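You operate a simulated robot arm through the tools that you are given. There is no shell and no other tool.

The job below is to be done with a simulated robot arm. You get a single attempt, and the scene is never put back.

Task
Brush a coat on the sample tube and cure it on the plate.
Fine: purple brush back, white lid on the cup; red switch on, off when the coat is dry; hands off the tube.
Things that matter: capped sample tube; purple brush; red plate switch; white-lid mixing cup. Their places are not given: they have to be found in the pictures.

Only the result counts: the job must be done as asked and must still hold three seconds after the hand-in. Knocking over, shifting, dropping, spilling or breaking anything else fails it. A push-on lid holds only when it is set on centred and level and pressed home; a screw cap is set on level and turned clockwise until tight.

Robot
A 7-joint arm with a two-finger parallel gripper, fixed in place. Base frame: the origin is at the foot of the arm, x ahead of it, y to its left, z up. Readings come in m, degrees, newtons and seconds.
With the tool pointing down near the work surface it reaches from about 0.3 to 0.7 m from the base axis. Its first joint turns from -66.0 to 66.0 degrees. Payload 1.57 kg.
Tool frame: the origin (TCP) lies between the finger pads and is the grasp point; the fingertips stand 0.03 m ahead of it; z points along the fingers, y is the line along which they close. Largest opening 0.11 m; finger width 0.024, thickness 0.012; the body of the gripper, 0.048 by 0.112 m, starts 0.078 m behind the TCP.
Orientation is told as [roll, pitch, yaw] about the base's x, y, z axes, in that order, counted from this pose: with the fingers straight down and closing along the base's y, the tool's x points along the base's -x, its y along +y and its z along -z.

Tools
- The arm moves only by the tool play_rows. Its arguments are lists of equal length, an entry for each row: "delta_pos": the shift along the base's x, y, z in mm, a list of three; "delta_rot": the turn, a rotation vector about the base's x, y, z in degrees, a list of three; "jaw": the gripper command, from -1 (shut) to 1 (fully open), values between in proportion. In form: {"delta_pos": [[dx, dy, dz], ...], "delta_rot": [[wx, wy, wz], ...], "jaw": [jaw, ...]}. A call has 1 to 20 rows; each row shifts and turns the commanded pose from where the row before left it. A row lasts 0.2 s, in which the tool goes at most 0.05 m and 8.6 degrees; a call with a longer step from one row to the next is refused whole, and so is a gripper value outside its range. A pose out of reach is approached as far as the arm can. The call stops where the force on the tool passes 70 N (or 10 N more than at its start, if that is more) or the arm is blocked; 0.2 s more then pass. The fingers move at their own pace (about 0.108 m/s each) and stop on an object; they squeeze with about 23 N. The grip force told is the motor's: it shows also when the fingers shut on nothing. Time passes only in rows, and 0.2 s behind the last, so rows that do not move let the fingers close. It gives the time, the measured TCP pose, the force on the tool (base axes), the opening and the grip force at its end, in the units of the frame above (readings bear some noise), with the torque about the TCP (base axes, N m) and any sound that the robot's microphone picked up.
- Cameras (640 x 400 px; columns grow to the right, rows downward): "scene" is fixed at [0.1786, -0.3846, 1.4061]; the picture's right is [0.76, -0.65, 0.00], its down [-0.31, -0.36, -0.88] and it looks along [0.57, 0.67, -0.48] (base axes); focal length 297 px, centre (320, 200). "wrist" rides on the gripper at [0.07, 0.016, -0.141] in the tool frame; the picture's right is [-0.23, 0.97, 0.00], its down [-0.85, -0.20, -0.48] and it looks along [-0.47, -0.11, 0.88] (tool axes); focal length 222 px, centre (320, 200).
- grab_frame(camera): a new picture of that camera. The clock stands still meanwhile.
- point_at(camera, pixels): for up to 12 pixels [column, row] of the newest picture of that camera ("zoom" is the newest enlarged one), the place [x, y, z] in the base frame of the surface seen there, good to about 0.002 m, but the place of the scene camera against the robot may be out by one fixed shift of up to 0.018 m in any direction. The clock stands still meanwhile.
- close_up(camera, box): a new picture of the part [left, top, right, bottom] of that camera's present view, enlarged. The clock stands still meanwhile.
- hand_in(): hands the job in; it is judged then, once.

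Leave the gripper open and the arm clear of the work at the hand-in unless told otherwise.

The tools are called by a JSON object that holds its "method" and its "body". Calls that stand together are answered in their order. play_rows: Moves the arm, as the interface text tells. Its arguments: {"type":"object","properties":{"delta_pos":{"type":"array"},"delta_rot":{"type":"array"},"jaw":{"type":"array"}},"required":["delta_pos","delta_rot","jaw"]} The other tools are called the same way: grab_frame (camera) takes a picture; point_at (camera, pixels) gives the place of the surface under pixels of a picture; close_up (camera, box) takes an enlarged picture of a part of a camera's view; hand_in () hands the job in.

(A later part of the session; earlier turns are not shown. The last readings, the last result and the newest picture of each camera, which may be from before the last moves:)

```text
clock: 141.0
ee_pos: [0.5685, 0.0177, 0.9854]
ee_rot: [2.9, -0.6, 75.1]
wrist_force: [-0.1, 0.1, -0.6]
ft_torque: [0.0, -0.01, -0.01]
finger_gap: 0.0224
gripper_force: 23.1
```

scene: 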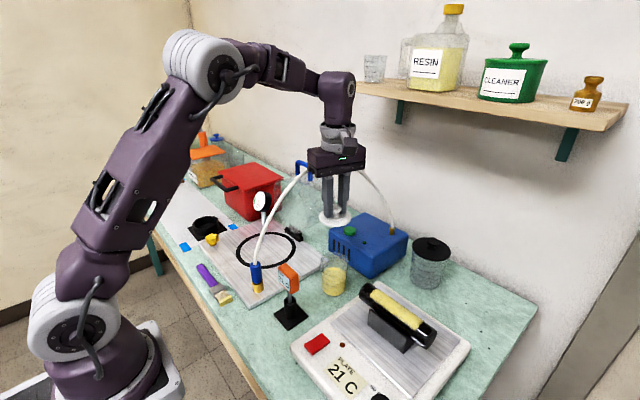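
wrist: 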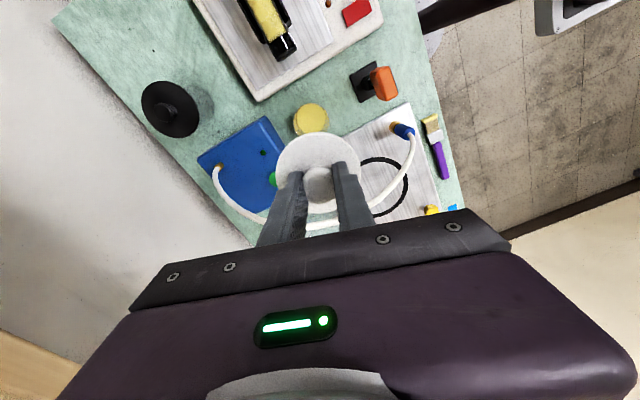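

{"method": "play_rows", "body": {"delta_pos": [[0, 0, -1], [0, 0, -0.5], [0, 0, 0]], "delta_rot": [[0, 0, 0], [0, 0, 0], [0, 0, 0]], "jaw": [-1, -1, -1]}}

{"method": "close_up", "body": {"camera": "scene", "box": [310, 240, 360, 285]}}

{"method": "close_up", "body": {"camera": "wrist", "box": [265, 110, 375, 210]}}

```text
clock: 141.8
ee_pos: [0.5675, 0.0182, 0.9829]
ee_rot: [2.7, -0.5, 74.9]
wrist_force: [-0.1, -0.2, 0.6]
ft_torque: [-0.01, 0.01, -0.02]
finger_gap: 0.0223
gripper_force: 23.0
```

```text
8.89 times, centred on (335, 262) of scene
```

zoom: 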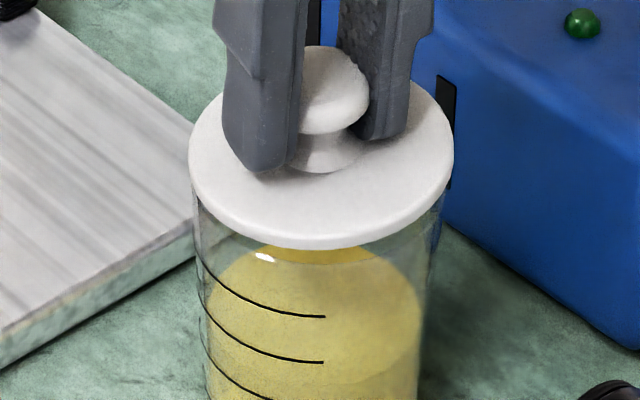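

```text
4.00 times, centred on (320, 160) of wrist
```

zoom: 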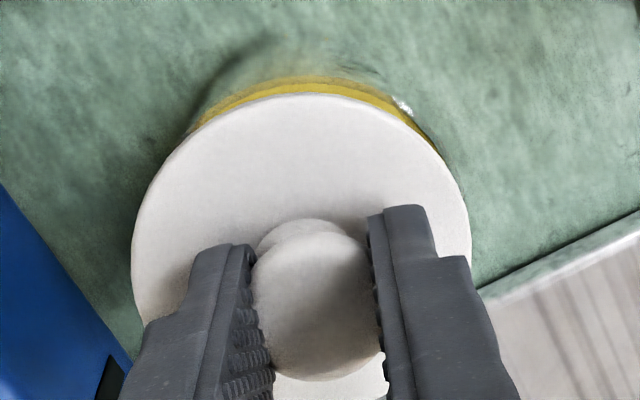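

The lid may be touching and tilting slightly in the grip. I'll measure its tilt again.

{"method": "point_at", "body": {"camera": "zoom", "pixels": [[136, 240], [467, 240], [300, 98], [315, 400], [180, 150], [420, 150], [290, 140], [160, 200], [445, 200], [220, 115], [385, 115], [310, 395]]}}

{"method": "close_up", "body": {"camera": "wrist", "box": [280, 120, 350, 160]}}

```text
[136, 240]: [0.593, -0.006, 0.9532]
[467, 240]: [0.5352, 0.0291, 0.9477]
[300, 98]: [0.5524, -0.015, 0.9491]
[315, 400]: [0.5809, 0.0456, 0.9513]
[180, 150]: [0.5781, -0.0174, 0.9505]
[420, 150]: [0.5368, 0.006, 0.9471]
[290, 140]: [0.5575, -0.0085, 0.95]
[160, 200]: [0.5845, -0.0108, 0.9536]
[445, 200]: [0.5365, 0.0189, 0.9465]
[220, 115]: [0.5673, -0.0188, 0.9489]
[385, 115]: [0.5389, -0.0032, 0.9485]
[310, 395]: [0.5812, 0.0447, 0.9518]
```

```text
9.14 times, centred on (315, 140) of wrist
```

zoom: 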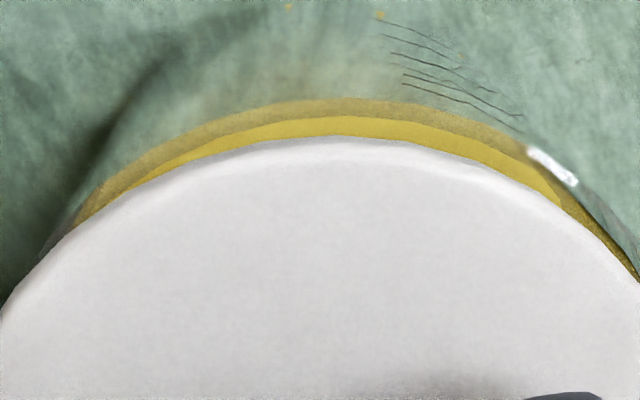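

The lid tilts about 5° again after touching, with its +x side up, so the plug's +x edge seems to ride on the rim: the lid is a bit too far toward +x. I'll lift 8 mm and re-measure level and centre.

{"method": "play_rows", "body": {"delta_pos": [[0, 0, 3], [0, 0, 5], [0, 0, 0]], "delta_rot": [[0, 0, 0], [0, 0, 0], [0, 0, 0]], "jaw": [-1, -1, -1]}}

{"method": "close_up", "body": {"camera": "scene", "box": [310, 240, 360, 285]}}

{"method": "close_up", "body": {"camera": "wrist", "box": [265, 110, 375, 210]}}

```text
clock: 142.6
ee_pos: [0.5676, 0.0173, 0.991]
ee_rot: [2.7, -0.6, 75.0]
wrist_force: [-0.1, 1.1, -0.7]
ft_torque: [0.0, -0.01, -0.01]
finger_gap: 0.0225
gripper_force: 23.4
```

```text
8.89 times, centred on (335, 262) of scene
```

zoom: 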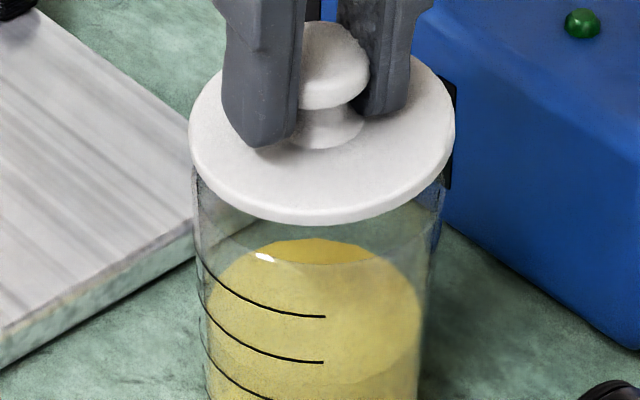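

```text
4.00 times, centred on (320, 160) of wrist
```

zoom: 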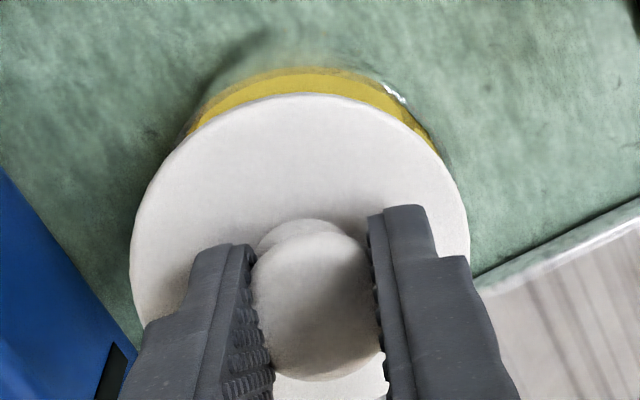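

The lid now rests tilted in the grip by about 5°. I'll level it again by turning the hand +5° about y, with a +3.3 mm x shift so the disc stays over the cup, and re-measure.

{"method": "play_rows", "body": {"delta_pos": [[0, 0, 3], [1.65, 0, 0], [1.65, 0, 0], [0, 0, 0]], "delta_rot": [[0, 0, 0], [0, 2.5, 0], [0, 2.5, 0], [0, 0, 0]], "jaw": [-1, -1, -1, -1]}}

{"method": "grab_frame", "body": {"camera": "wrist"}}

{"method": "close_up", "body": {"camera": "wrist", "box": [265, 110, 375, 210]}}

{"method": "close_up", "body": {"camera": "scene", "box": [310, 240, 360, 285]}}

```text
clock: 143.6
ee_pos: [0.5703, 0.0171, 0.9942]
ee_rot: [7.6, 0.7, 75.0]
wrist_force: [-1.0, -0.1, 0.1]
ft_torque: [-0.01, 0.01, 0.02]
finger_gap: 0.0228
gripper_force: 22.8
```

```text
taken
```

wrist: 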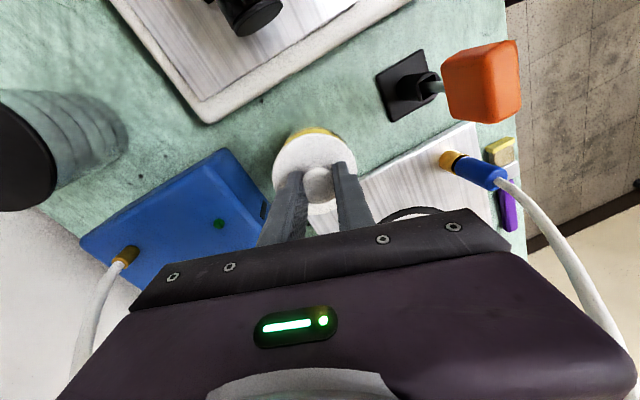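

```text
4.00 times, centred on (320, 160) of wrist
```

zoom: 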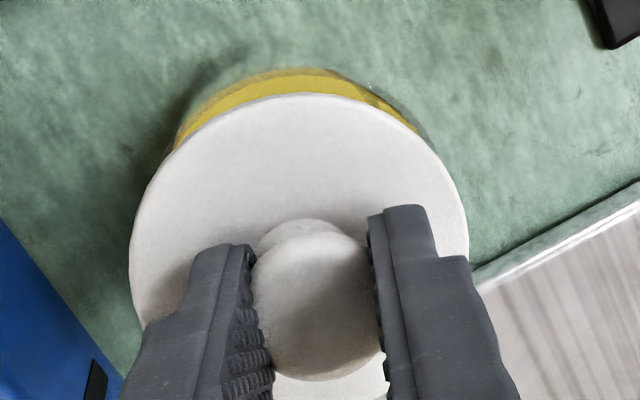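

```text
8.89 times, centred on (335, 262) of scene
```

zoom: 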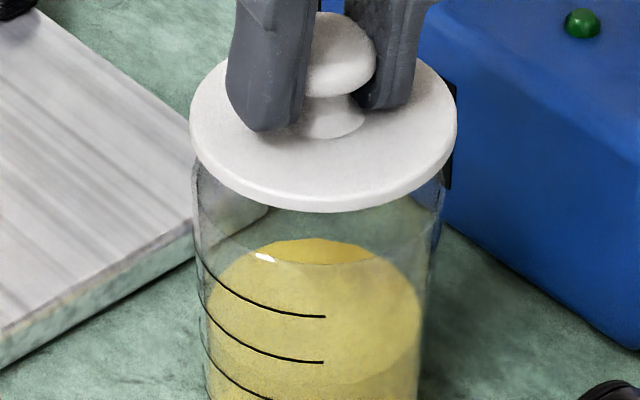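

{"method": "point_at", "body": {"camera": "wrist", "pixels": [[273.6, 169], [356.4, 169], [315, 134.2], [319, 209], [284, 147], [346, 147], [300, 137.5], [332, 137.5], [280, 180], [350, 157], [309, 208.5], [318, 185]]}}

```text
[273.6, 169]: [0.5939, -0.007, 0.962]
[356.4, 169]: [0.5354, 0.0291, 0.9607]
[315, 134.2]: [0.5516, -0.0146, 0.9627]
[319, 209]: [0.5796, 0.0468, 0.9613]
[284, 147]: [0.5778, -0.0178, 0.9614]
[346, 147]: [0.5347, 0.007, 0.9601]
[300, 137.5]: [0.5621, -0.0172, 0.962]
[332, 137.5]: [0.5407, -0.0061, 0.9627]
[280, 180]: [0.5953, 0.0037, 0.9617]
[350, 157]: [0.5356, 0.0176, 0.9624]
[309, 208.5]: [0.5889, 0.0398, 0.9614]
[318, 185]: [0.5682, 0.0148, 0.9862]
```

The lid is level again (0.961–0.963) with its centre at (0.5666, 0.0153). The combined cup estimate is (0.5663, 0.0162), so I'll shift (-0.4,+0.7) mm and lower carefully.

{"method": "play_rows", "body": {"delta_pos": [[-0.4, 0.7, -3], [0, 0, -3], [0, 0, -2], [0, 0, -1], [0, 0, 0]], "delta_rot": [[0, 0, 0], [0, 0, 0], [0, 0, 0], [0, 0, 0], [0, 0, 0]], "jaw": [-1, -1, -1, -1, -1]}}

{"method": "grab_frame", "body": {"camera": "wrist"}}

{"method": "close_up", "body": {"camera": "scene", "box": [310, 240, 360, 285]}}

{"method": "point_at", "body": {"camera": "wrist", "pixels": [[273.6, 169], [356.4, 169], [315, 134.2], [319, 209], [284, 147], [346, 147], [290, 160], [340, 160]]}}

```text
clock: 144.8
ee_pos: [0.5703, 0.0176, 0.9858]
ee_rot: [7.6, 0.7, 75.0]
wrist_force: [0.7, -0.2, 0.3]
ft_torque: [0.0, 0.0, 0.02]
finger_gap: 0.0224
gripper_force: 23.0
```

```text
taken
```

wrist: 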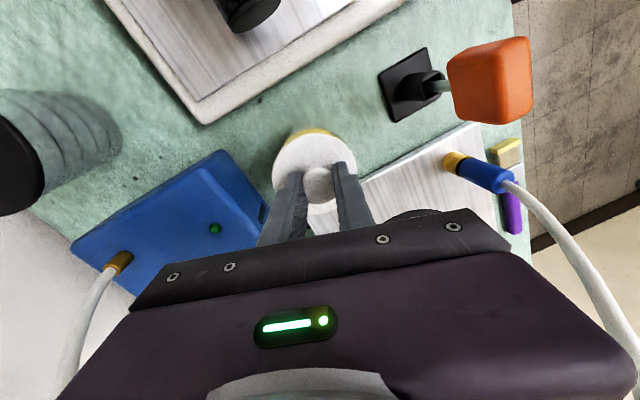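

```text
8.89 times, centred on (335, 262) of scene
```

zoom: 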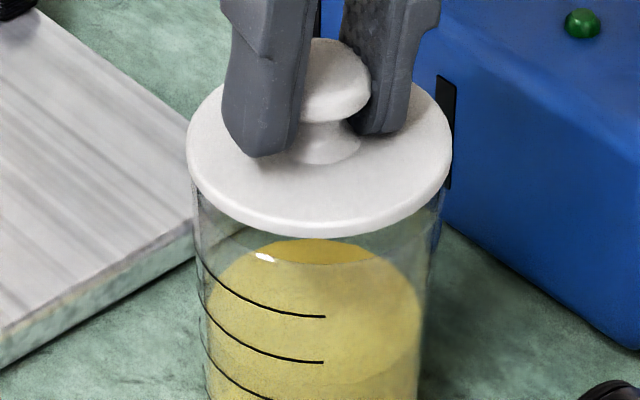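

```text
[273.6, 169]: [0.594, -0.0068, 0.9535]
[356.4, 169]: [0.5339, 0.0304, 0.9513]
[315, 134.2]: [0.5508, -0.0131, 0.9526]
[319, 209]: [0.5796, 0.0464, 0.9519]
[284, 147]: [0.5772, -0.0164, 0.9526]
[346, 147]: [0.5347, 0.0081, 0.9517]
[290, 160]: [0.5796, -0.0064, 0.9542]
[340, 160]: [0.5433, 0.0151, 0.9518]
```

Now the scene shows the lid (centre 320) over the rim (318–319) and level. I'll continue down in half-millimetre steps.

{"method": "play_rows", "body": {"delta_pos": [[0, 0, -1], [0, 0, -1], [0, 0, 0]], "delta_rot": [[0, 0, 0], [0, 0, 0], [0, 0, 0]], "jaw": [-1, -1, -1]}}

{"method": "play_rows", "body": {"delta_pos": [[0, 0, -0.7], [0, 0, -0.7], [0, 0, 0]], "delta_rot": [[0, 0, 0], [0, 0, 0], [0, 0, 0]], "jaw": [-1, -1, -1]}}

{"method": "point_at", "body": {"camera": "wrist", "pixels": [[273.6, 169]]}}

```text
clock: 145.6
ee_pos: [0.5706, 0.0191, 0.9834]
ee_rot: [7.7, 0.8, 75.0]
wrist_force: [-0.2, -0.1, 0.5]
ft_torque: [-0.02, 0.04, 0.01]
finger_gap: 0.0226
gripper_force: 23.0
```

```text
clock: 146.4
ee_pos: [0.57, 0.0178, 0.9817]
ee_rot: [7.6, 0.8, 75.1]
wrist_force: [0.6, 0.6, 9.8]
ft_torque: [0.3, -0.11, 0.02]
finger_gap: 0.0219
gripper_force: 23.2
```

```text
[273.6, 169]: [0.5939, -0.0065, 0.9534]
```

Contact: 9.8 N with torque showing the touch at the +y side. I'll look at the present state.

{"method": "grab_frame", "body": {"camera": "wrist"}}

{"method": "close_up", "body": {"camera": "scene", "box": [310, 240, 360, 285]}}

{"method": "point_at", "body": {"camera": "wrist", "pixels": [[273.6, 169], [356.4, 169], [315, 134.2], [319, 209], [284, 147], [346, 147], [290, 160], [340, 160]]}}

{"method": "close_up", "body": {"camera": "wrist", "box": [265, 110, 375, 210]}}

```text
taken
```

wrist: 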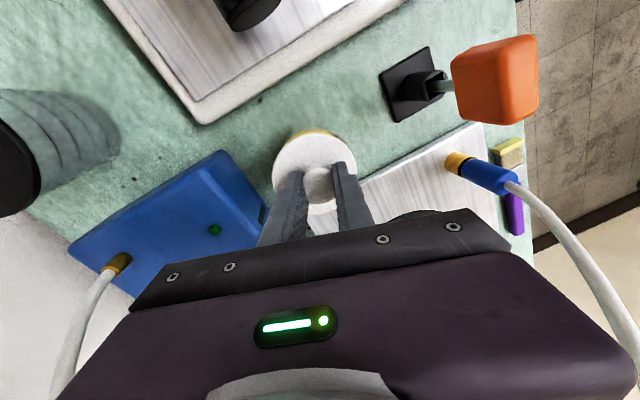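

```text
8.89 times, centred on (335, 262) of scene
```

zoom: 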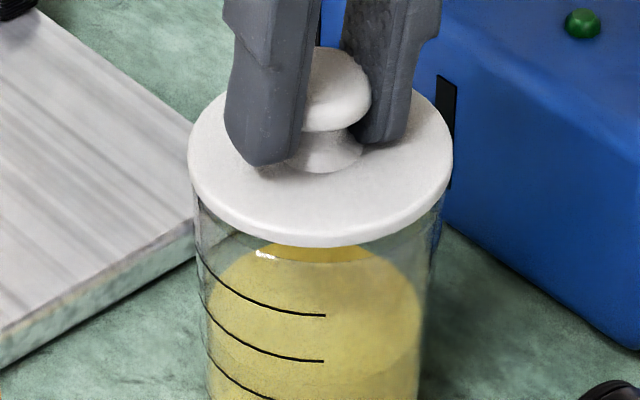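

```text
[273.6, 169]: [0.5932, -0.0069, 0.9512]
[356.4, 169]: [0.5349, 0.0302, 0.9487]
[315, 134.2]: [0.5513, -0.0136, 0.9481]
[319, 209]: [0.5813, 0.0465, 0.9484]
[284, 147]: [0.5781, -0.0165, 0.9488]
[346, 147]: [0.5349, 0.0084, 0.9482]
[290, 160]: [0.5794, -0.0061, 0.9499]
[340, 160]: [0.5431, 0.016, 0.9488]
```

```text
4.00 times, centred on (320, 160) of wrist
```

zoom: 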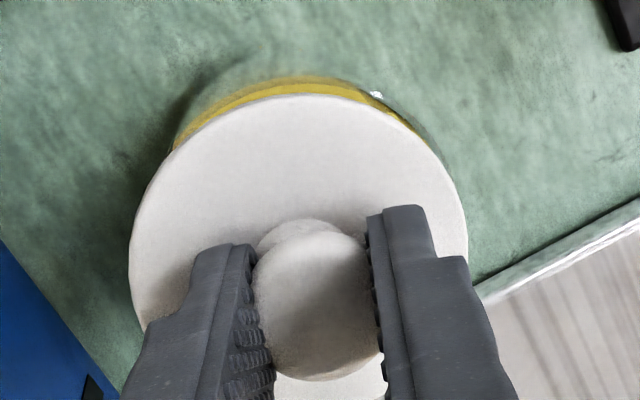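

The disc is level but the plug's +y edge sits on the rim. I'll ease up 1.5 mm, shift (-0.3,-1.0) mm and touch again, letting the torque guide the centring.

{"method": "play_rows", "body": {"delta_pos": [[0, 0, 1.5], [-0.3, -1.0, 0], [0, 0, -0.8], [0, 0, -0.7], [0, 0, 0]], "delta_rot": [[0, 0, 0], [0, 0, 0], [0, 0, 0], [0, 0, 0], [0, 0, 0]], "jaw": [-1, -1, -1, -1, -1]}}

```text
clock: 147.6
ee_pos: [0.5698, 0.0168, 0.9821]
ee_rot: [7.6, 0.7, 75.0]
wrist_force: [1.3, 0.6, 6.9]
ft_torque: [0.17, -0.13, -0.02]
finger_gap: 0.0224
gripper_force: 23.0
```

The contact moved to the (+x,+y) side, so I'll continue centring: up 1.5 mm, shift (-0.8,-0.8) mm, touch again.

{"method": "play_rows", "body": {"delta_pos": [[0, 0, 1.5], [-0.8, -0.8, 0], [0, 0, -0.8], [0, 0, -0.7], [0, 0, 0]], "delta_rot": [[0, 0, 0], [0, 0, 0], [0, 0, 0], [0, 0, 0], [0, 0, 0]], "jaw": [-1, -1, -1, -1, -1]}}

```text
clock: 148.8
ee_pos: [0.5689, 0.0152, 0.9827]
ee_rot: [7.6, 0.8, 75.0]
wrist_force: [-0.4, 0.0, -0.6]
ft_torque: [0.01, 0.02, -0.02]
finger_gap: 0.0226
gripper_force: 23.3
```

No contact at the same height, so the plug is now slipping inside the rim. I'll lower further in small steps.

{"method": "play_rows", "body": {"delta_pos": [[0, 0, -0.6], [0, 0, -0.4], [0, 0, 0]], "delta_rot": [[0, 0, 0], [0, 0, 0], [0, 0, 0]], "jaw": [-1, -1, -1]}}

{"method": "play_rows", "body": {"delta_pos": [[0, 0, -0.5], [0, 0, 0]], "delta_rot": [[0, 0, 0], [0, 0, 0]], "jaw": [-1, -1]}}

```text
clock: 149.6
ee_pos: [0.5685, 0.0149, 0.9794]
ee_rot: [7.7, 0.6, 75.0]
wrist_force: [-0.4, -0.4, -0.4]
ft_torque: [-0.03, 0.01, 0.0]
finger_gap: 0.0224
gripper_force: 22.7
```

```text
clock: 150.2
ee_pos: [0.5693, 0.0161, 0.9795]
ee_rot: [7.6, 0.7, 75.0]
wrist_force: [0.0, 0.1, 0.4]
ft_torque: [0.04, 0.02, 0.01]
finger_gap: 0.0226
gripper_force: 22.8
```

{"method": "play_rows", "body": {"delta_pos": [[0, 0, -0.5], [0, 0, -0.5], [0, 0, 0]], "delta_rot": [[0, 0, 0], [0, 0, 0], [0, 0, 0]], "jaw": [-1, -1, -1]}}

{"method": "close_up", "body": {"camera": "scene", "box": [310, 240, 360, 285]}}

{"method": "grab_frame", "body": {"camera": "wrist"}}

{"method": "point_at", "body": {"camera": "wrist", "pixels": [[273.6, 169], [356.4, 169], [315, 134.2], [319, 209], [284, 147], [346, 147], [290, 160], [340, 160]]}}

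```text
clock: 151.0
ee_pos: [0.5699, 0.0152, 0.9791]
ee_rot: [7.6, 0.7, 75.0]
wrist_force: [-0.9, -0.8, 1.4]
ft_torque: [0.02, 0.03, -0.01]
finger_gap: 0.0225
gripper_force: 23.3
```

```text
8.89 times, centred on (335, 262) of scene
```

zoom: 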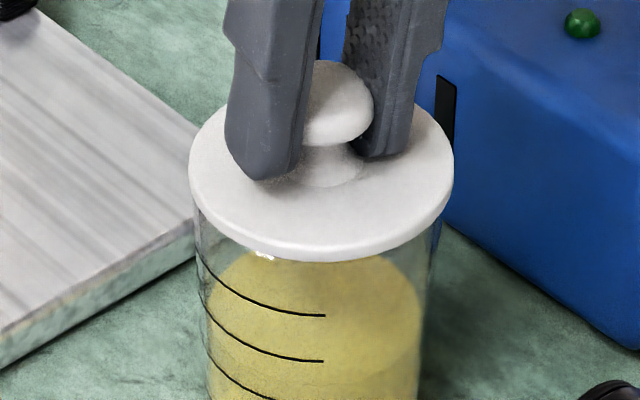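

```text
taken
```

wrist: 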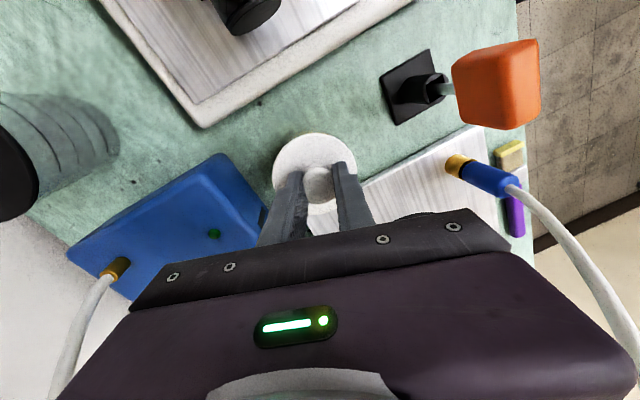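

```text
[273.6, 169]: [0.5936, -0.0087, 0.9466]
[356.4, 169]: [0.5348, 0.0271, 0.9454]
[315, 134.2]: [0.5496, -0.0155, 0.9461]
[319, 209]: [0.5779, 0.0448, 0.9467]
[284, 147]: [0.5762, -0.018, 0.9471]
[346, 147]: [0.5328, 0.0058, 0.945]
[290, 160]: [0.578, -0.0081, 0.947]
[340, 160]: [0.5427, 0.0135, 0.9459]
```

The plug is in and the disc's underside (≈0.941) has reached the rim, level within about 1°. Now I'll press it home gradually.

{"method": "play_rows", "body": {"delta_pos": [[0, 0, -0.5], [0, 0, -0.5], [0, 0, 0]], "delta_rot": [[0, 0, 0], [0, 0, 0], [0, 0, 0]], "jaw": [-1, -1, -1]}}

{"method": "play_rows", "body": {"delta_pos": [[0, 0, -0.5], [0, 0, -0.5], [0, 0, 0]], "delta_rot": [[0, 0, 0], [0, 0, 0], [0, 0, 0]], "jaw": [-1, -1, -1]}}

```text
clock: 151.8
ee_pos: [0.5692, 0.0156, 0.9778]
ee_rot: [7.6, 0.6, 75.1]
wrist_force: [0.2, -1.1, 4.6]
ft_torque: [0.07, 0.04, 0.01]
finger_gap: 0.0222
gripper_force: 23.3
heard: snap
```

```text
clock: 152.6
ee_pos: [0.5696, 0.0168, 0.9778]
ee_rot: [7.6, 0.6, 75.0]
wrist_force: [-0.1, -3.2, 16.6]
ft_torque: [0.05, 0.1, -0.01]
finger_gap: 0.0222
gripper_force: 22.9
```

I heard a snap: the lid is home. I'll relax the push, open the fingers and rise straight up.

{"method": "play_rows", "body": {"delta_pos": [[0, 0, 0.8], [0, 0, 0.4], [0, 0, 0], [0, 0, 0], [0, 0, 0], [0, 0, 0]], "delta_rot": [[0, 0, 0], [0, 0, 0], [0, 0, 0], [0, 0, 0], [0, 0, 0], [0, 0, 0]], "jaw": [-1, -0.7, -0.4, -0.1, 0.0, 0.0]}}

{"method": "play_rows", "body": {"delta_pos": [[0, 0, 5], [0, 0, 12], [0, 0, 20], [0, 0, 30], [0, 0, 35], [0, 0, 0]], "delta_rot": [[0, 0, 0], [0, 0, 0], [0, 0, 0], [0, 0, 0], [0, 0, 0], [0, 0, 0]], "jaw": [0, 0, 0, 0, 0, 0]}}

{"method": "grab_frame", "body": {"camera": "scene"}}

{"method": "close_up", "body": {"camera": "scene", "box": [300, 225, 380, 305]}}

{"method": "grab_frame", "body": {"camera": "wrist"}}

```text
clock: 154.0
ee_pos: [0.5691, 0.0169, 0.9793]
ee_rot: [7.6, 0.6, 75.0]
wrist_force: [-0.7, 1.6, 12.3]
ft_torque: [-0.05, -0.26, 0.01]
finger_gap: 0.0529
gripper_force: 0.1
```

```text
clock: 155.4
ee_pos: [0.5698, 0.0149, 1.0809]
ee_rot: [7.6, 0.7, 75.0]
wrist_force: [0.4, -0.5, 0.0]
ft_torque: [0.02, -0.01, -0.02]
finger_gap: 0.0552
gripper_force: 0.0
```

```text
taken
```

scene: 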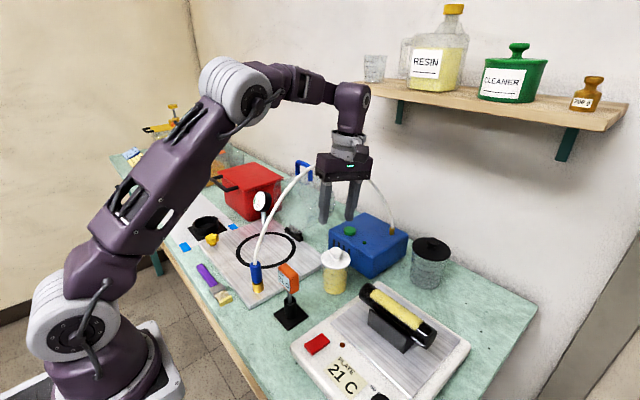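

```text
5.00 times, centred on (340, 265) of scene
```

zoom: 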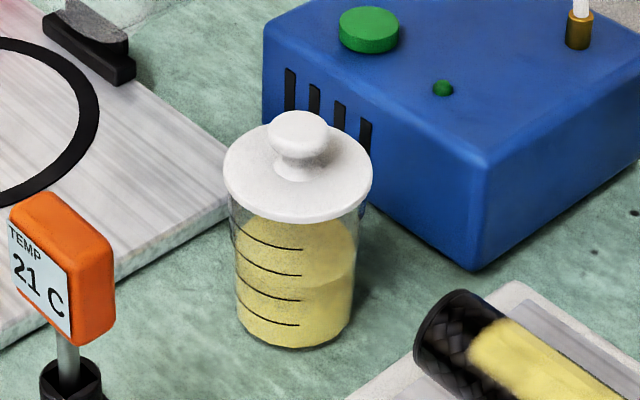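

```text
taken
```

wrist: 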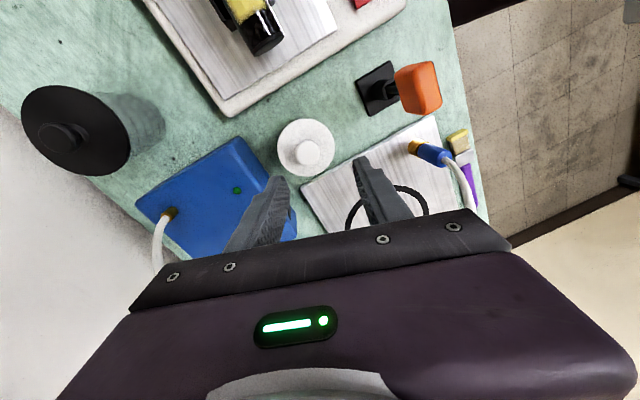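

The lid sits level and centred on the cup. Next is the red switch. I'll undo the hand's tilt, rise, and move above the hot plate's front with the fingers closed and yaw back to 0.

{"method": "play_rows", "body": {"delta_pos": [[0, 0, 30], [0, 0, 40], [-20, -10, 0], [-20, -12, 0], [-20, -14, 0], [-20, -14, 0], [-20, -14, 0], [-20, -14, 0], [-20, -14, 0], [-15, -10, 0], [-5, -8, 0], [0, -5, 0], [0, 0, 0]], "delta_rot": [[-0.6, -3.7, 0], [-0.65, -3.7, 0], [0, 0, -7.5], [0, 0, -7.5], [0, 0, -7.5], [0, 0, -7.5], [0, 0, -7.5], [0, 0, -7.5], [0, 0, -7.5], [0, 0, -7.5], [0, 0, -7.5], [0, 0, -7.5], [0, 0, 0]], "jaw": [0, 0, 0, 0, 0, -0.5, -1, -1, -1, -1, -1, -1, -1]}}

{"method": "grab_frame", "body": {"camera": "wrist"}}

{"method": "close_up", "body": {"camera": "scene", "box": [285, 320, 405, 400]}}

```text
clock: 158.2
ee_pos: [0.4091, -0.0984, 1.1507]
ee_rot: [0.2, -0.1, -0.2]
wrist_force: [0.2, -0.3, 0.2]
ft_torque: [-0.01, 0.0, 0.0]
finger_gap: 0.0
gripper_force: 21.4
```

```text
taken
```

wrist: 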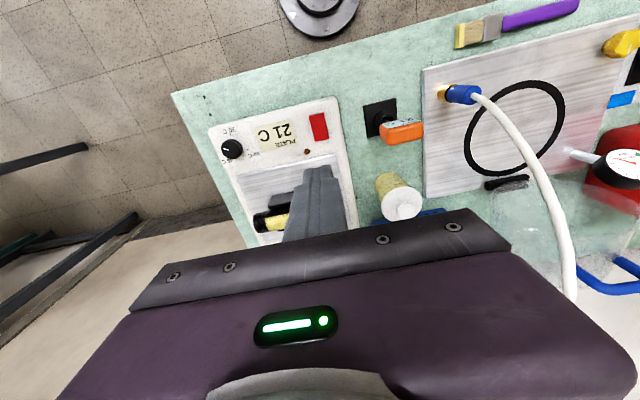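

```text
5.00 times, centred on (345, 360) of scene
```

zoom: 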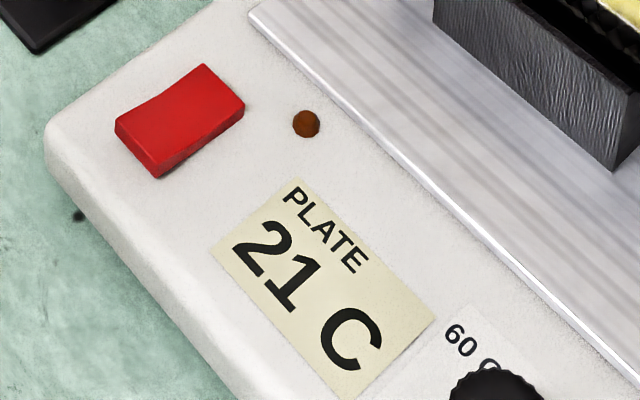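

The rocker's robot-side end stands up and its far end is down. I'll measure it in a wrist zoom.

{"method": "close_up", "body": {"camera": "wrist", "box": [295, 100, 345, 160]}}

```text
6.67 times, centred on (320, 130) of wrist
```

zoom: 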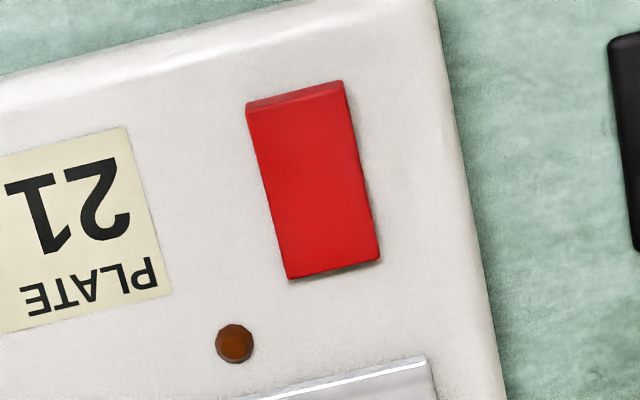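

{"method": "point_at", "body": {"camera": "zoom", "pixels": [[255, 118], [340, 98], [300, 110], [310, 150], [315, 180], [322, 215], [330, 260], [292, 272], [376, 254], [295, 95], [234, 343], [220, 250]]}}

```text
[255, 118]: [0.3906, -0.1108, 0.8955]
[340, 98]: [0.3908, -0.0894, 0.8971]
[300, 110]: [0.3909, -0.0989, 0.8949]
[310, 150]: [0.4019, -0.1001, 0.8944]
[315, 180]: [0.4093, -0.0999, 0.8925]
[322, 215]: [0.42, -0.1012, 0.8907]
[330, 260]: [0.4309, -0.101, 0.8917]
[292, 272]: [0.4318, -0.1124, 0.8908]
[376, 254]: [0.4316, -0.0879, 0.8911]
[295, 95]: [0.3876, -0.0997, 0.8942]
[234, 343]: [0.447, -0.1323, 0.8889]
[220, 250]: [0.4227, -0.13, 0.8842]
```

The rocker spans x 0.388–0.433, y -0.113 to -0.088, with its raised front end at z≈0.896. I'll come down with closed fingers over (0.394,-0.100) to 10 mm above it.

{"method": "play_rows", "body": {"delta_pos": [[-15, -1.6, -20], [0, 0, -40], [0, 0, -45], [0, 0, -45], [0, 0, -40], [0, 0, -22], [0, 0, 0]], "delta_rot": [[0, 0, 0], [0, 0, 0], [0, 0, 0], [0, 0, 0], [0, 0, 0], [0, 0, 0], [0, 0, 0]], "jaw": [-1, -1, -1, -1, -1, -1, -1]}}

{"method": "close_up", "body": {"camera": "scene", "box": [280, 300, 400, 400]}}

{"method": "grab_frame", "body": {"camera": "wrist"}}

```text
clock: 159.8
ee_pos: [0.395, -0.1012, 0.9367]
ee_rot: [0.2, 0.1, -0.1]
wrist_force: [0.6, 0.7, -0.1]
ft_torque: [0.0, 0.03, 0.02]
finger_gap: 0.0
gripper_force: 21.0
```

```text
4.00 times, centred on (340, 350) of scene
```

zoom: 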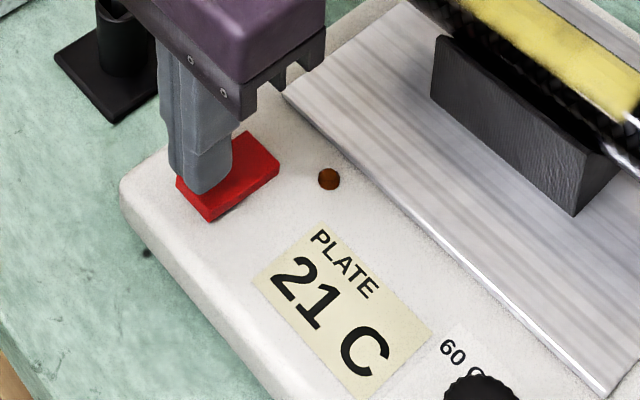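

```text
taken
```

wrist: 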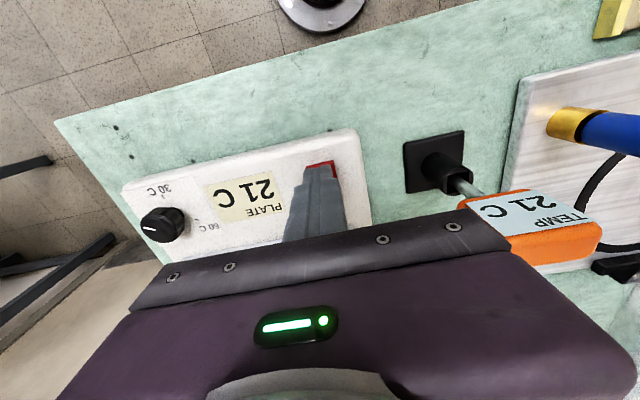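

The closed fingertips are above the raised end. I'll shift 2 mm toward the robot and press down in small steps.

{"method": "play_rows", "body": {"delta_pos": [[-2, 0, -5], [0, 0, -3], [0, 0, -2], [0, 0, -1.5], [0, 0, 0]], "delta_rot": [[0, 0, 0], [0, 0, 0], [0, 0, 0], [0, 0, 0], [0, 0, 0]], "jaw": [-1, -1, -1, -1, -1]}}

```text
clock: 161.0
ee_pos: [0.3927, -0.1004, 0.9264]
ee_rot: [0.3, 0.1, -0.1]
wrist_force: [-1.1, 0.1, -0.2]
ft_torque: [-0.01, 0.03, -0.02]
finger_gap: 0.0
gripper_force: 21.2
```

{"method": "play_rows", "body": {"delta_pos": [[0, 0, -1.5], [0, 0, -1.5], [0, 0, -1], [0, 0, 0]], "delta_rot": [[0, 0, 0], [0, 0, 0], [0, 0, 0], [0, 0, 0]], "jaw": [-1, -1, -1, -1]}}

{"method": "close_up", "body": {"camera": "scene", "box": [280, 300, 400, 400]}}

```text
clock: 162.0
ee_pos: [0.3929, -0.101, 0.9228]
ee_rot: [0.3, -0.1, 0.0]
wrist_force: [0.0, 1.0, 5.3]
ft_torque: [0.04, -0.03, 0.06]
finger_gap: 0.0
gripper_force: 21.6
```

```text
4.00 times, centred on (340, 350) of scene
```

zoom: 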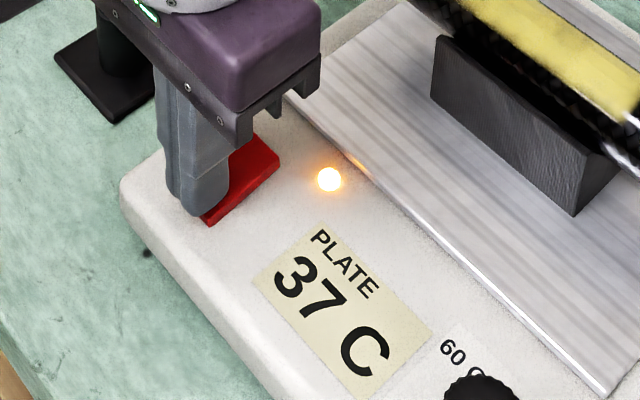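

The lamp is lit and the plate already reads 37 C: the switch is on. I'll lift off and watch the temperature and the coat.

{"method": "play_rows", "body": {"delta_pos": [[0, 0, 5], [0, 0, 15], [0, 0, 20], [0, 0, 0]], "delta_rot": [[0, 0, 0], [0, 0, 0], [0, 0, 0], [0, 0, 0]], "jaw": [-1, -1, -1, -1]}}

{"method": "close_up", "body": {"camera": "scene", "box": [280, 270, 460, 400]}}

{"method": "close_up", "body": {"camera": "scene", "box": [350, 270, 450, 360]}}

```text
clock: 163.0
ee_pos: [0.3926, -0.0993, 0.9637]
ee_rot: [0.2, 0.1, -0.1]
wrist_force: [-0.1, 0.0, -0.6]
ft_torque: [0.0, 0.01, 0.0]
finger_gap: 0.0
gripper_force: 21.9
```

```text
3.08 times, centred on (370, 335) of scene
```

zoom: 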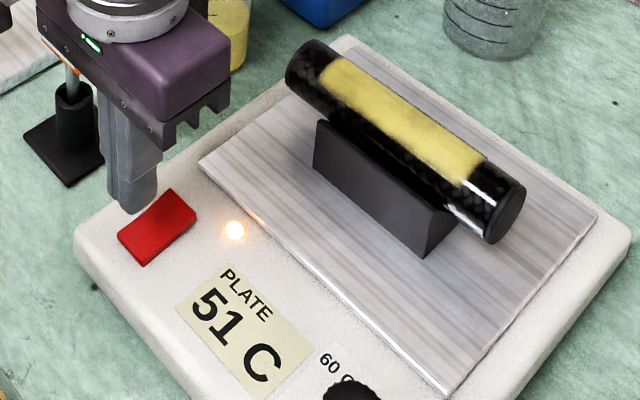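

```text
4.44 times, centred on (400, 315) of scene
```

zoom: 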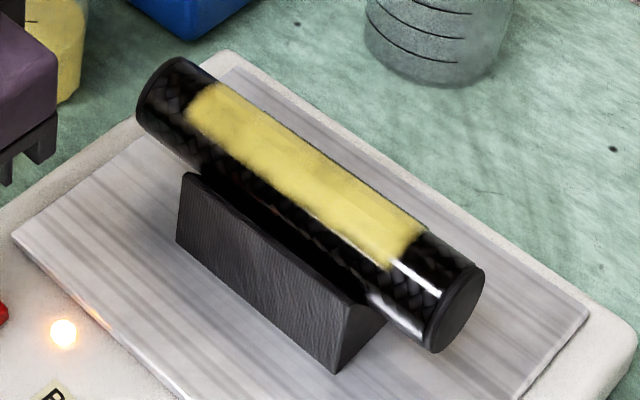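

The plate reads 51 C and rises quickly. I'll hover over the rocker's far end (x≈0.426) ready to switch off, and keep watching.

{"method": "play_rows", "body": {"delta_pos": [[12, 0, 0], [12, 0, 0], [9, 0, -5], [0, 0, 0]], "delta_rot": [[0, 0, 0], [0, 0, 0], [0, 0, 0], [0, 0, 0]], "jaw": [-1, -1, -1, -1]}}

{"method": "close_up", "body": {"camera": "scene", "box": [280, 270, 460, 400]}}

{"method": "close_up", "body": {"camera": "scene", "box": [350, 270, 450, 360]}}

```text
clock: 164.0
ee_pos: [0.4268, -0.1006, 0.9572]
ee_rot: [0.2, 0.0, 0.0]
wrist_force: [-0.3, 0.4, 0.9]
ft_torque: [0.04, 0.0, 0.02]
finger_gap: 0.0
gripper_force: 21.3
```

```text
3.08 times, centred on (370, 335) of scene
```

zoom: 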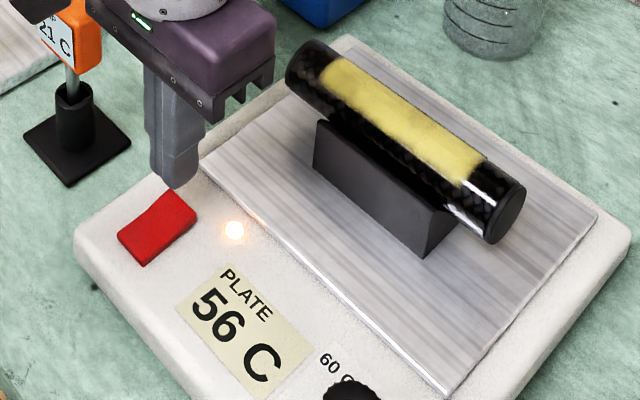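

```text
4.44 times, centred on (400, 315) of scene
```

zoom: 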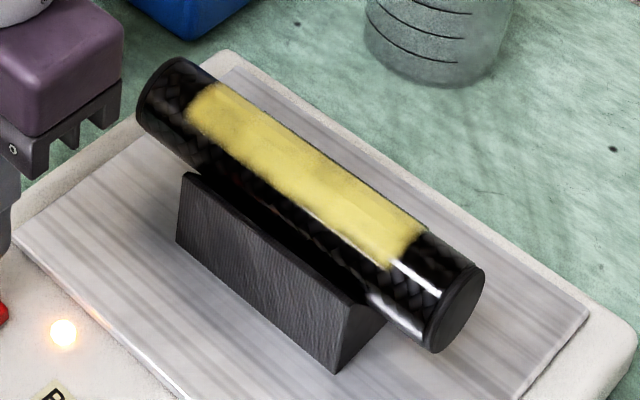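

The plate reads 56 C and is levelling off, and the coat still looks wet. I'll wait 2 s and look again.

{"method": "play_rows", "body": {"delta_pos": [[0, 0, 0], [0, 0, 0], [0, 0, 0], [0, 0, 0], [0, 0, 0], [0, 0, 0], [0, 0, 0], [0, 0, 0], [0, 0, 0]], "delta_rot": [[0, 0, 0], [0, 0, 0], [0, 0, 0], [0, 0, 0], [0, 0, 0], [0, 0, 0], [0, 0, 0], [0, 0, 0], [0, 0, 0]], "jaw": [-1, -1, -1, -1, -1, -1, -1, -1, -1]}}

{"method": "close_up", "body": {"camera": "scene", "box": [280, 270, 460, 400]}}

{"method": "close_up", "body": {"camera": "scene", "box": [350, 270, 450, 360]}}

```text
clock: 166.0
ee_pos: [0.4257, -0.1006, 0.9582]
ee_rot: [0.2, 0.0, 0.0]
wrist_force: [0.7, -0.5, 0.4]
ft_torque: [0.01, -0.04, 0.0]
finger_gap: 0.0003
gripper_force: 21.0
```

```text
3.08 times, centred on (370, 335) of scene
```

zoom: 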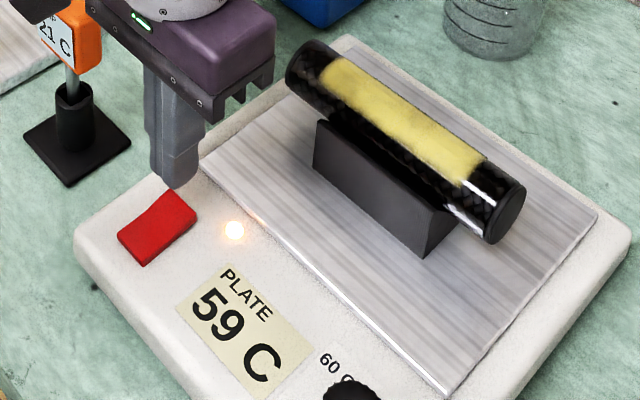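

```text
4.44 times, centred on (400, 315) of scene
```

zoom: 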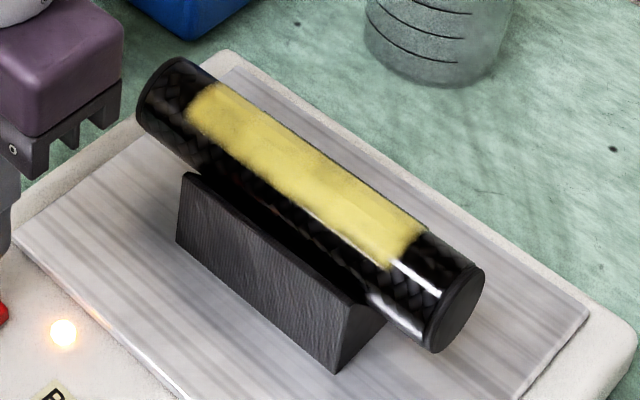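

The plate reads 59 C and the coat is unchanged. I'll wait another 3 s.

{"method": "play_rows", "body": {"delta_pos": [[0, 0, 0], [0, 0, 0], [0, 0, 0], [0, 0, 0], [0, 0, 0], [0, 0, 0], [0, 0, 0], [0, 0, 0], [0, 0, 0], [0, 0, 0], [0, 0, 0], [0, 0, 0], [0, 0, 0], [0, 0, 0]], "delta_rot": [[0, 0, 0], [0, 0, 0], [0, 0, 0], [0, 0, 0], [0, 0, 0], [0, 0, 0], [0, 0, 0], [0, 0, 0], [0, 0, 0], [0, 0, 0], [0, 0, 0], [0, 0, 0], [0, 0, 0], [0, 0, 0]], "jaw": [-1, -1, -1, -1, -1, -1, -1, -1, -1, -1, -1, -1, -1, -1]}}

{"method": "close_up", "body": {"camera": "scene", "box": [280, 270, 460, 400]}}

{"method": "close_up", "body": {"camera": "scene", "box": [350, 270, 450, 360]}}

```text
clock: 169.0
ee_pos: [0.4256, -0.0997, 0.9575]
ee_rot: [0.1, -0.1, 0.0]
wrist_force: [-0.3, -0.1, -0.4]
ft_torque: [-0.01, 0.02, 0.03]
finger_gap: 0.0
gripper_force: 21.9
```

```text
3.08 times, centred on (370, 335) of scene
```

zoom: 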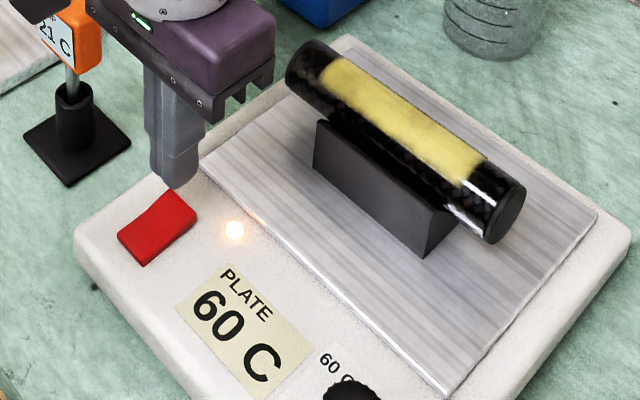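

```text
4.44 times, centred on (400, 315) of scene
```

zoom: 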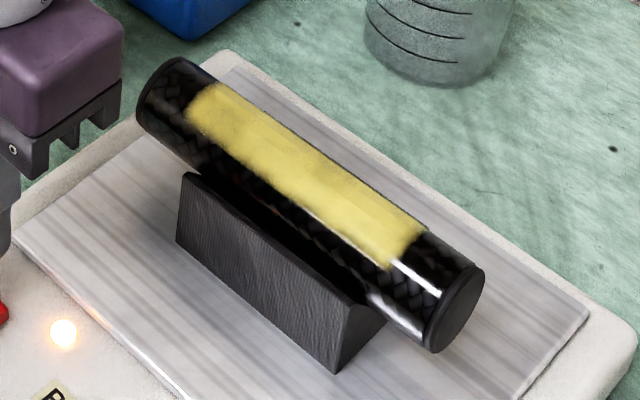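

The plate holds 60 C and the coat still looks the same. I'll keep waiting 4 s at a time and compare.

{"method": "play_rows", "body": {"delta_pos": [[0, 0, 0], [0, 0, 0], [0, 0, 0], [0, 0, 0], [0, 0, 0], [0, 0, 0], [0, 0, 0], [0, 0, 0], [0, 0, 0], [0, 0, 0], [0, 0, 0], [0, 0, 0], [0, 0, 0], [0, 0, 0], [0, 0, 0], [0, 0, 0], [0, 0, 0], [0, 0, 0], [0, 0, 0], [0, 0, 0]], "delta_rot": [[0, 0, 0], [0, 0, 0], [0, 0, 0], [0, 0, 0], [0, 0, 0], [0, 0, 0], [0, 0, 0], [0, 0, 0], [0, 0, 0], [0, 0, 0], [0, 0, 0], [0, 0, 0], [0, 0, 0], [0, 0, 0], [0, 0, 0], [0, 0, 0], [0, 0, 0], [0, 0, 0], [0, 0, 0], [0, 0, 0]], "jaw": [-1, -1, -1, -1, -1, -1, -1, -1, -1, -1, -1, -1, -1, -1, -1, -1, -1, -1, -1, -1]}}

{"method": "close_up", "body": {"camera": "scene", "box": [350, 270, 450, 360]}}

{"method": "close_up", "body": {"camera": "scene", "box": [375, 280, 425, 330]}}

```text
clock: 173.2
ee_pos: [0.4254, -0.0998, 0.9566]
ee_rot: [0.2, 0.0, -0.2]
wrist_force: [0.6, 0.9, -0.6]
ft_torque: [0.01, -0.01, 0.0]
finger_gap: 0.0
gripper_force: 20.9
```

```text
4.44 times, centred on (400, 315) of scene
```

zoom: 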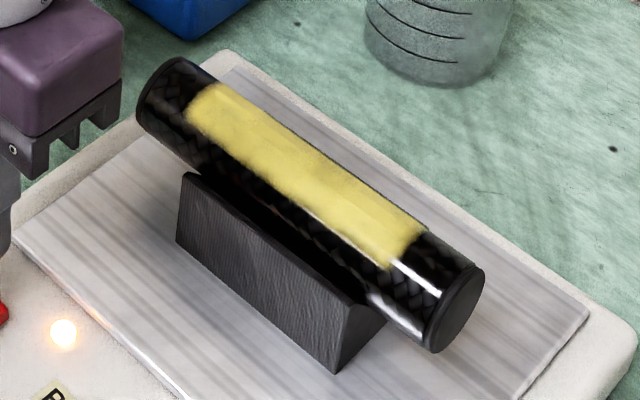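

```text
8.00 times, centred on (400, 305) of scene
```

zoom: 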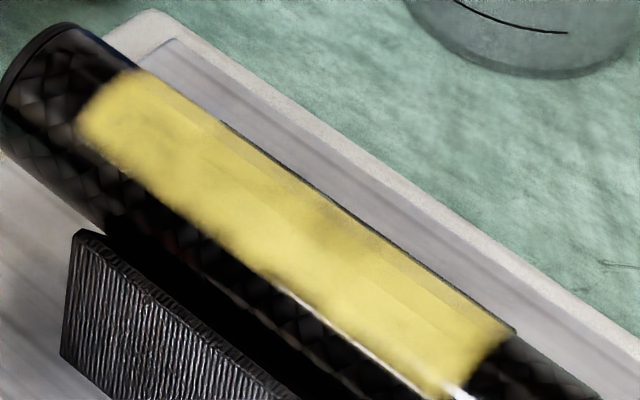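

No clear change yet (clock 173). I'll wait another 4 s.

{"method": "play_rows", "body": {"delta_pos": [[0, 0, 0], [0, 0, 0], [0, 0, 0], [0, 0, 0], [0, 0, 0], [0, 0, 0], [0, 0, 0], [0, 0, 0], [0, 0, 0], [0, 0, 0], [0, 0, 0], [0, 0, 0], [0, 0, 0], [0, 0, 0], [0, 0, 0], [0, 0, 0], [0, 0, 0], [0, 0, 0], [0, 0, 0], [0, 0, 0]], "delta_rot": [[0, 0, 0], [0, 0, 0], [0, 0, 0], [0, 0, 0], [0, 0, 0], [0, 0, 0], [0, 0, 0], [0, 0, 0], [0, 0, 0], [0, 0, 0], [0, 0, 0], [0, 0, 0], [0, 0, 0], [0, 0, 0], [0, 0, 0], [0, 0, 0], [0, 0, 0], [0, 0, 0], [0, 0, 0], [0, 0, 0]], "jaw": [-1, -1, -1, -1, -1, -1, -1, -1, -1, -1, -1, -1, -1, -1, -1, -1, -1, -1, -1, -1]}}

{"method": "close_up", "body": {"camera": "scene", "box": [280, 270, 460, 400]}}

{"method": "close_up", "body": {"camera": "scene", "box": [375, 280, 425, 330]}}

```text
clock: 177.4
ee_pos: [0.4264, -0.1008, 0.9572]
ee_rot: [0.3, 0.0, -0.2]
wrist_force: [-0.2, 1.0, 0.7]
ft_torque: [-0.05, 0.0, 0.0]
finger_gap: 0.0002
gripper_force: 21.1
```

```text
3.08 times, centred on (370, 335) of scene
```

zoom: 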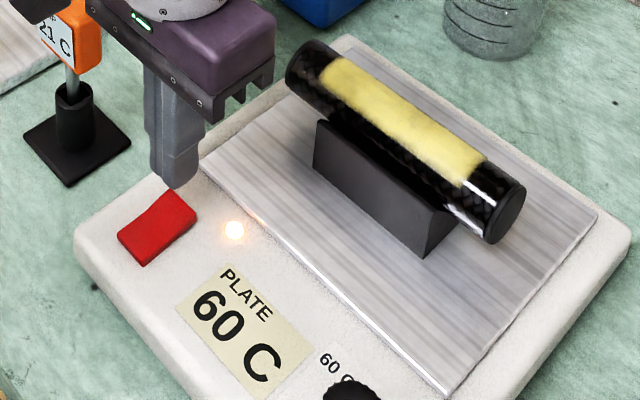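

```text
8.00 times, centred on (400, 305) of scene
```

zoom: 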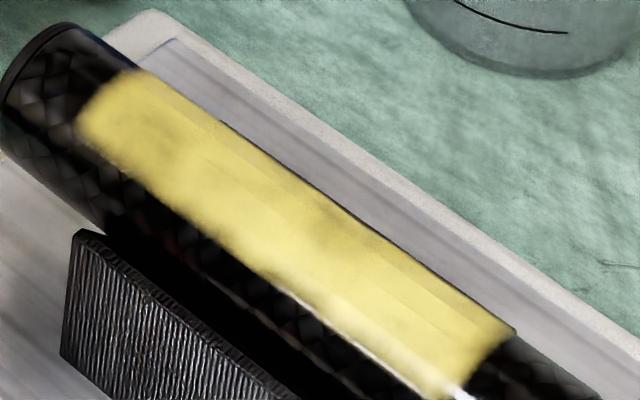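

The coat is turning slightly paler, so drying has started. I'll keep waiting and comparing.

{"method": "play_rows", "body": {"delta_pos": [[0, 0, 0], [0, 0, 0], [0, 0, 0], [0, 0, 0], [0, 0, 0], [0, 0, 0], [0, 0, 0], [0, 0, 0], [0, 0, 0], [0, 0, 0], [0, 0, 0], [0, 0, 0], [0, 0, 0], [0, 0, 0], [0, 0, 0], [0, 0, 0], [0, 0, 0], [0, 0, 0], [0, 0, 0], [0, 0, 0]], "delta_rot": [[0, 0, 0], [0, 0, 0], [0, 0, 0], [0, 0, 0], [0, 0, 0], [0, 0, 0], [0, 0, 0], [0, 0, 0], [0, 0, 0], [0, 0, 0], [0, 0, 0], [0, 0, 0], [0, 0, 0], [0, 0, 0], [0, 0, 0], [0, 0, 0], [0, 0, 0], [0, 0, 0], [0, 0, 0], [0, 0, 0]], "jaw": [-1, -1, -1, -1, -1, -1, -1, -1, -1, -1, -1, -1, -1, -1, -1, -1, -1, -1, -1, -1]}}

{"method": "close_up", "body": {"camera": "scene", "box": [280, 270, 460, 400]}}

{"method": "close_up", "body": {"camera": "scene", "box": [375, 280, 425, 330]}}

```text
clock: 181.6
ee_pos: [0.4258, -0.1015, 0.9564]
ee_rot: [0.3, 0.0, -0.2]
wrist_force: [-0.2, -0.5, -0.4]
ft_torque: [-0.02, 0.0, -0.02]
finger_gap: 0.0001
gripper_force: 21.5
```

```text
3.08 times, centred on (370, 335) of scene
```

zoom: 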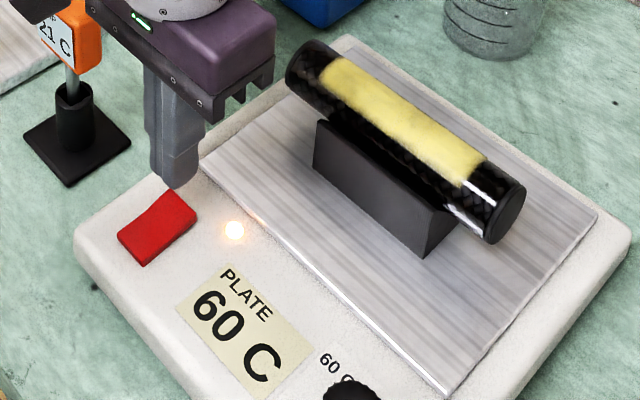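

```text
8.00 times, centred on (400, 305) of scene
```

zoom: 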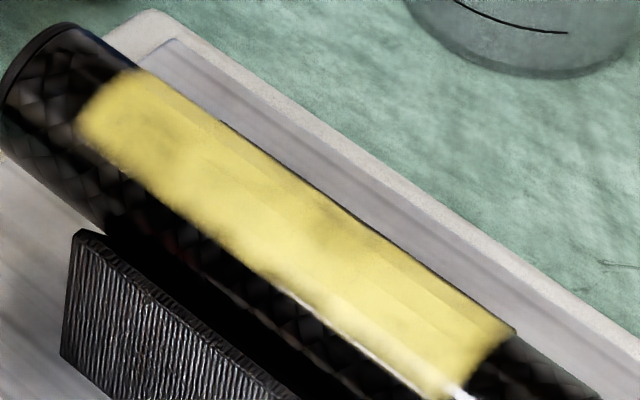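

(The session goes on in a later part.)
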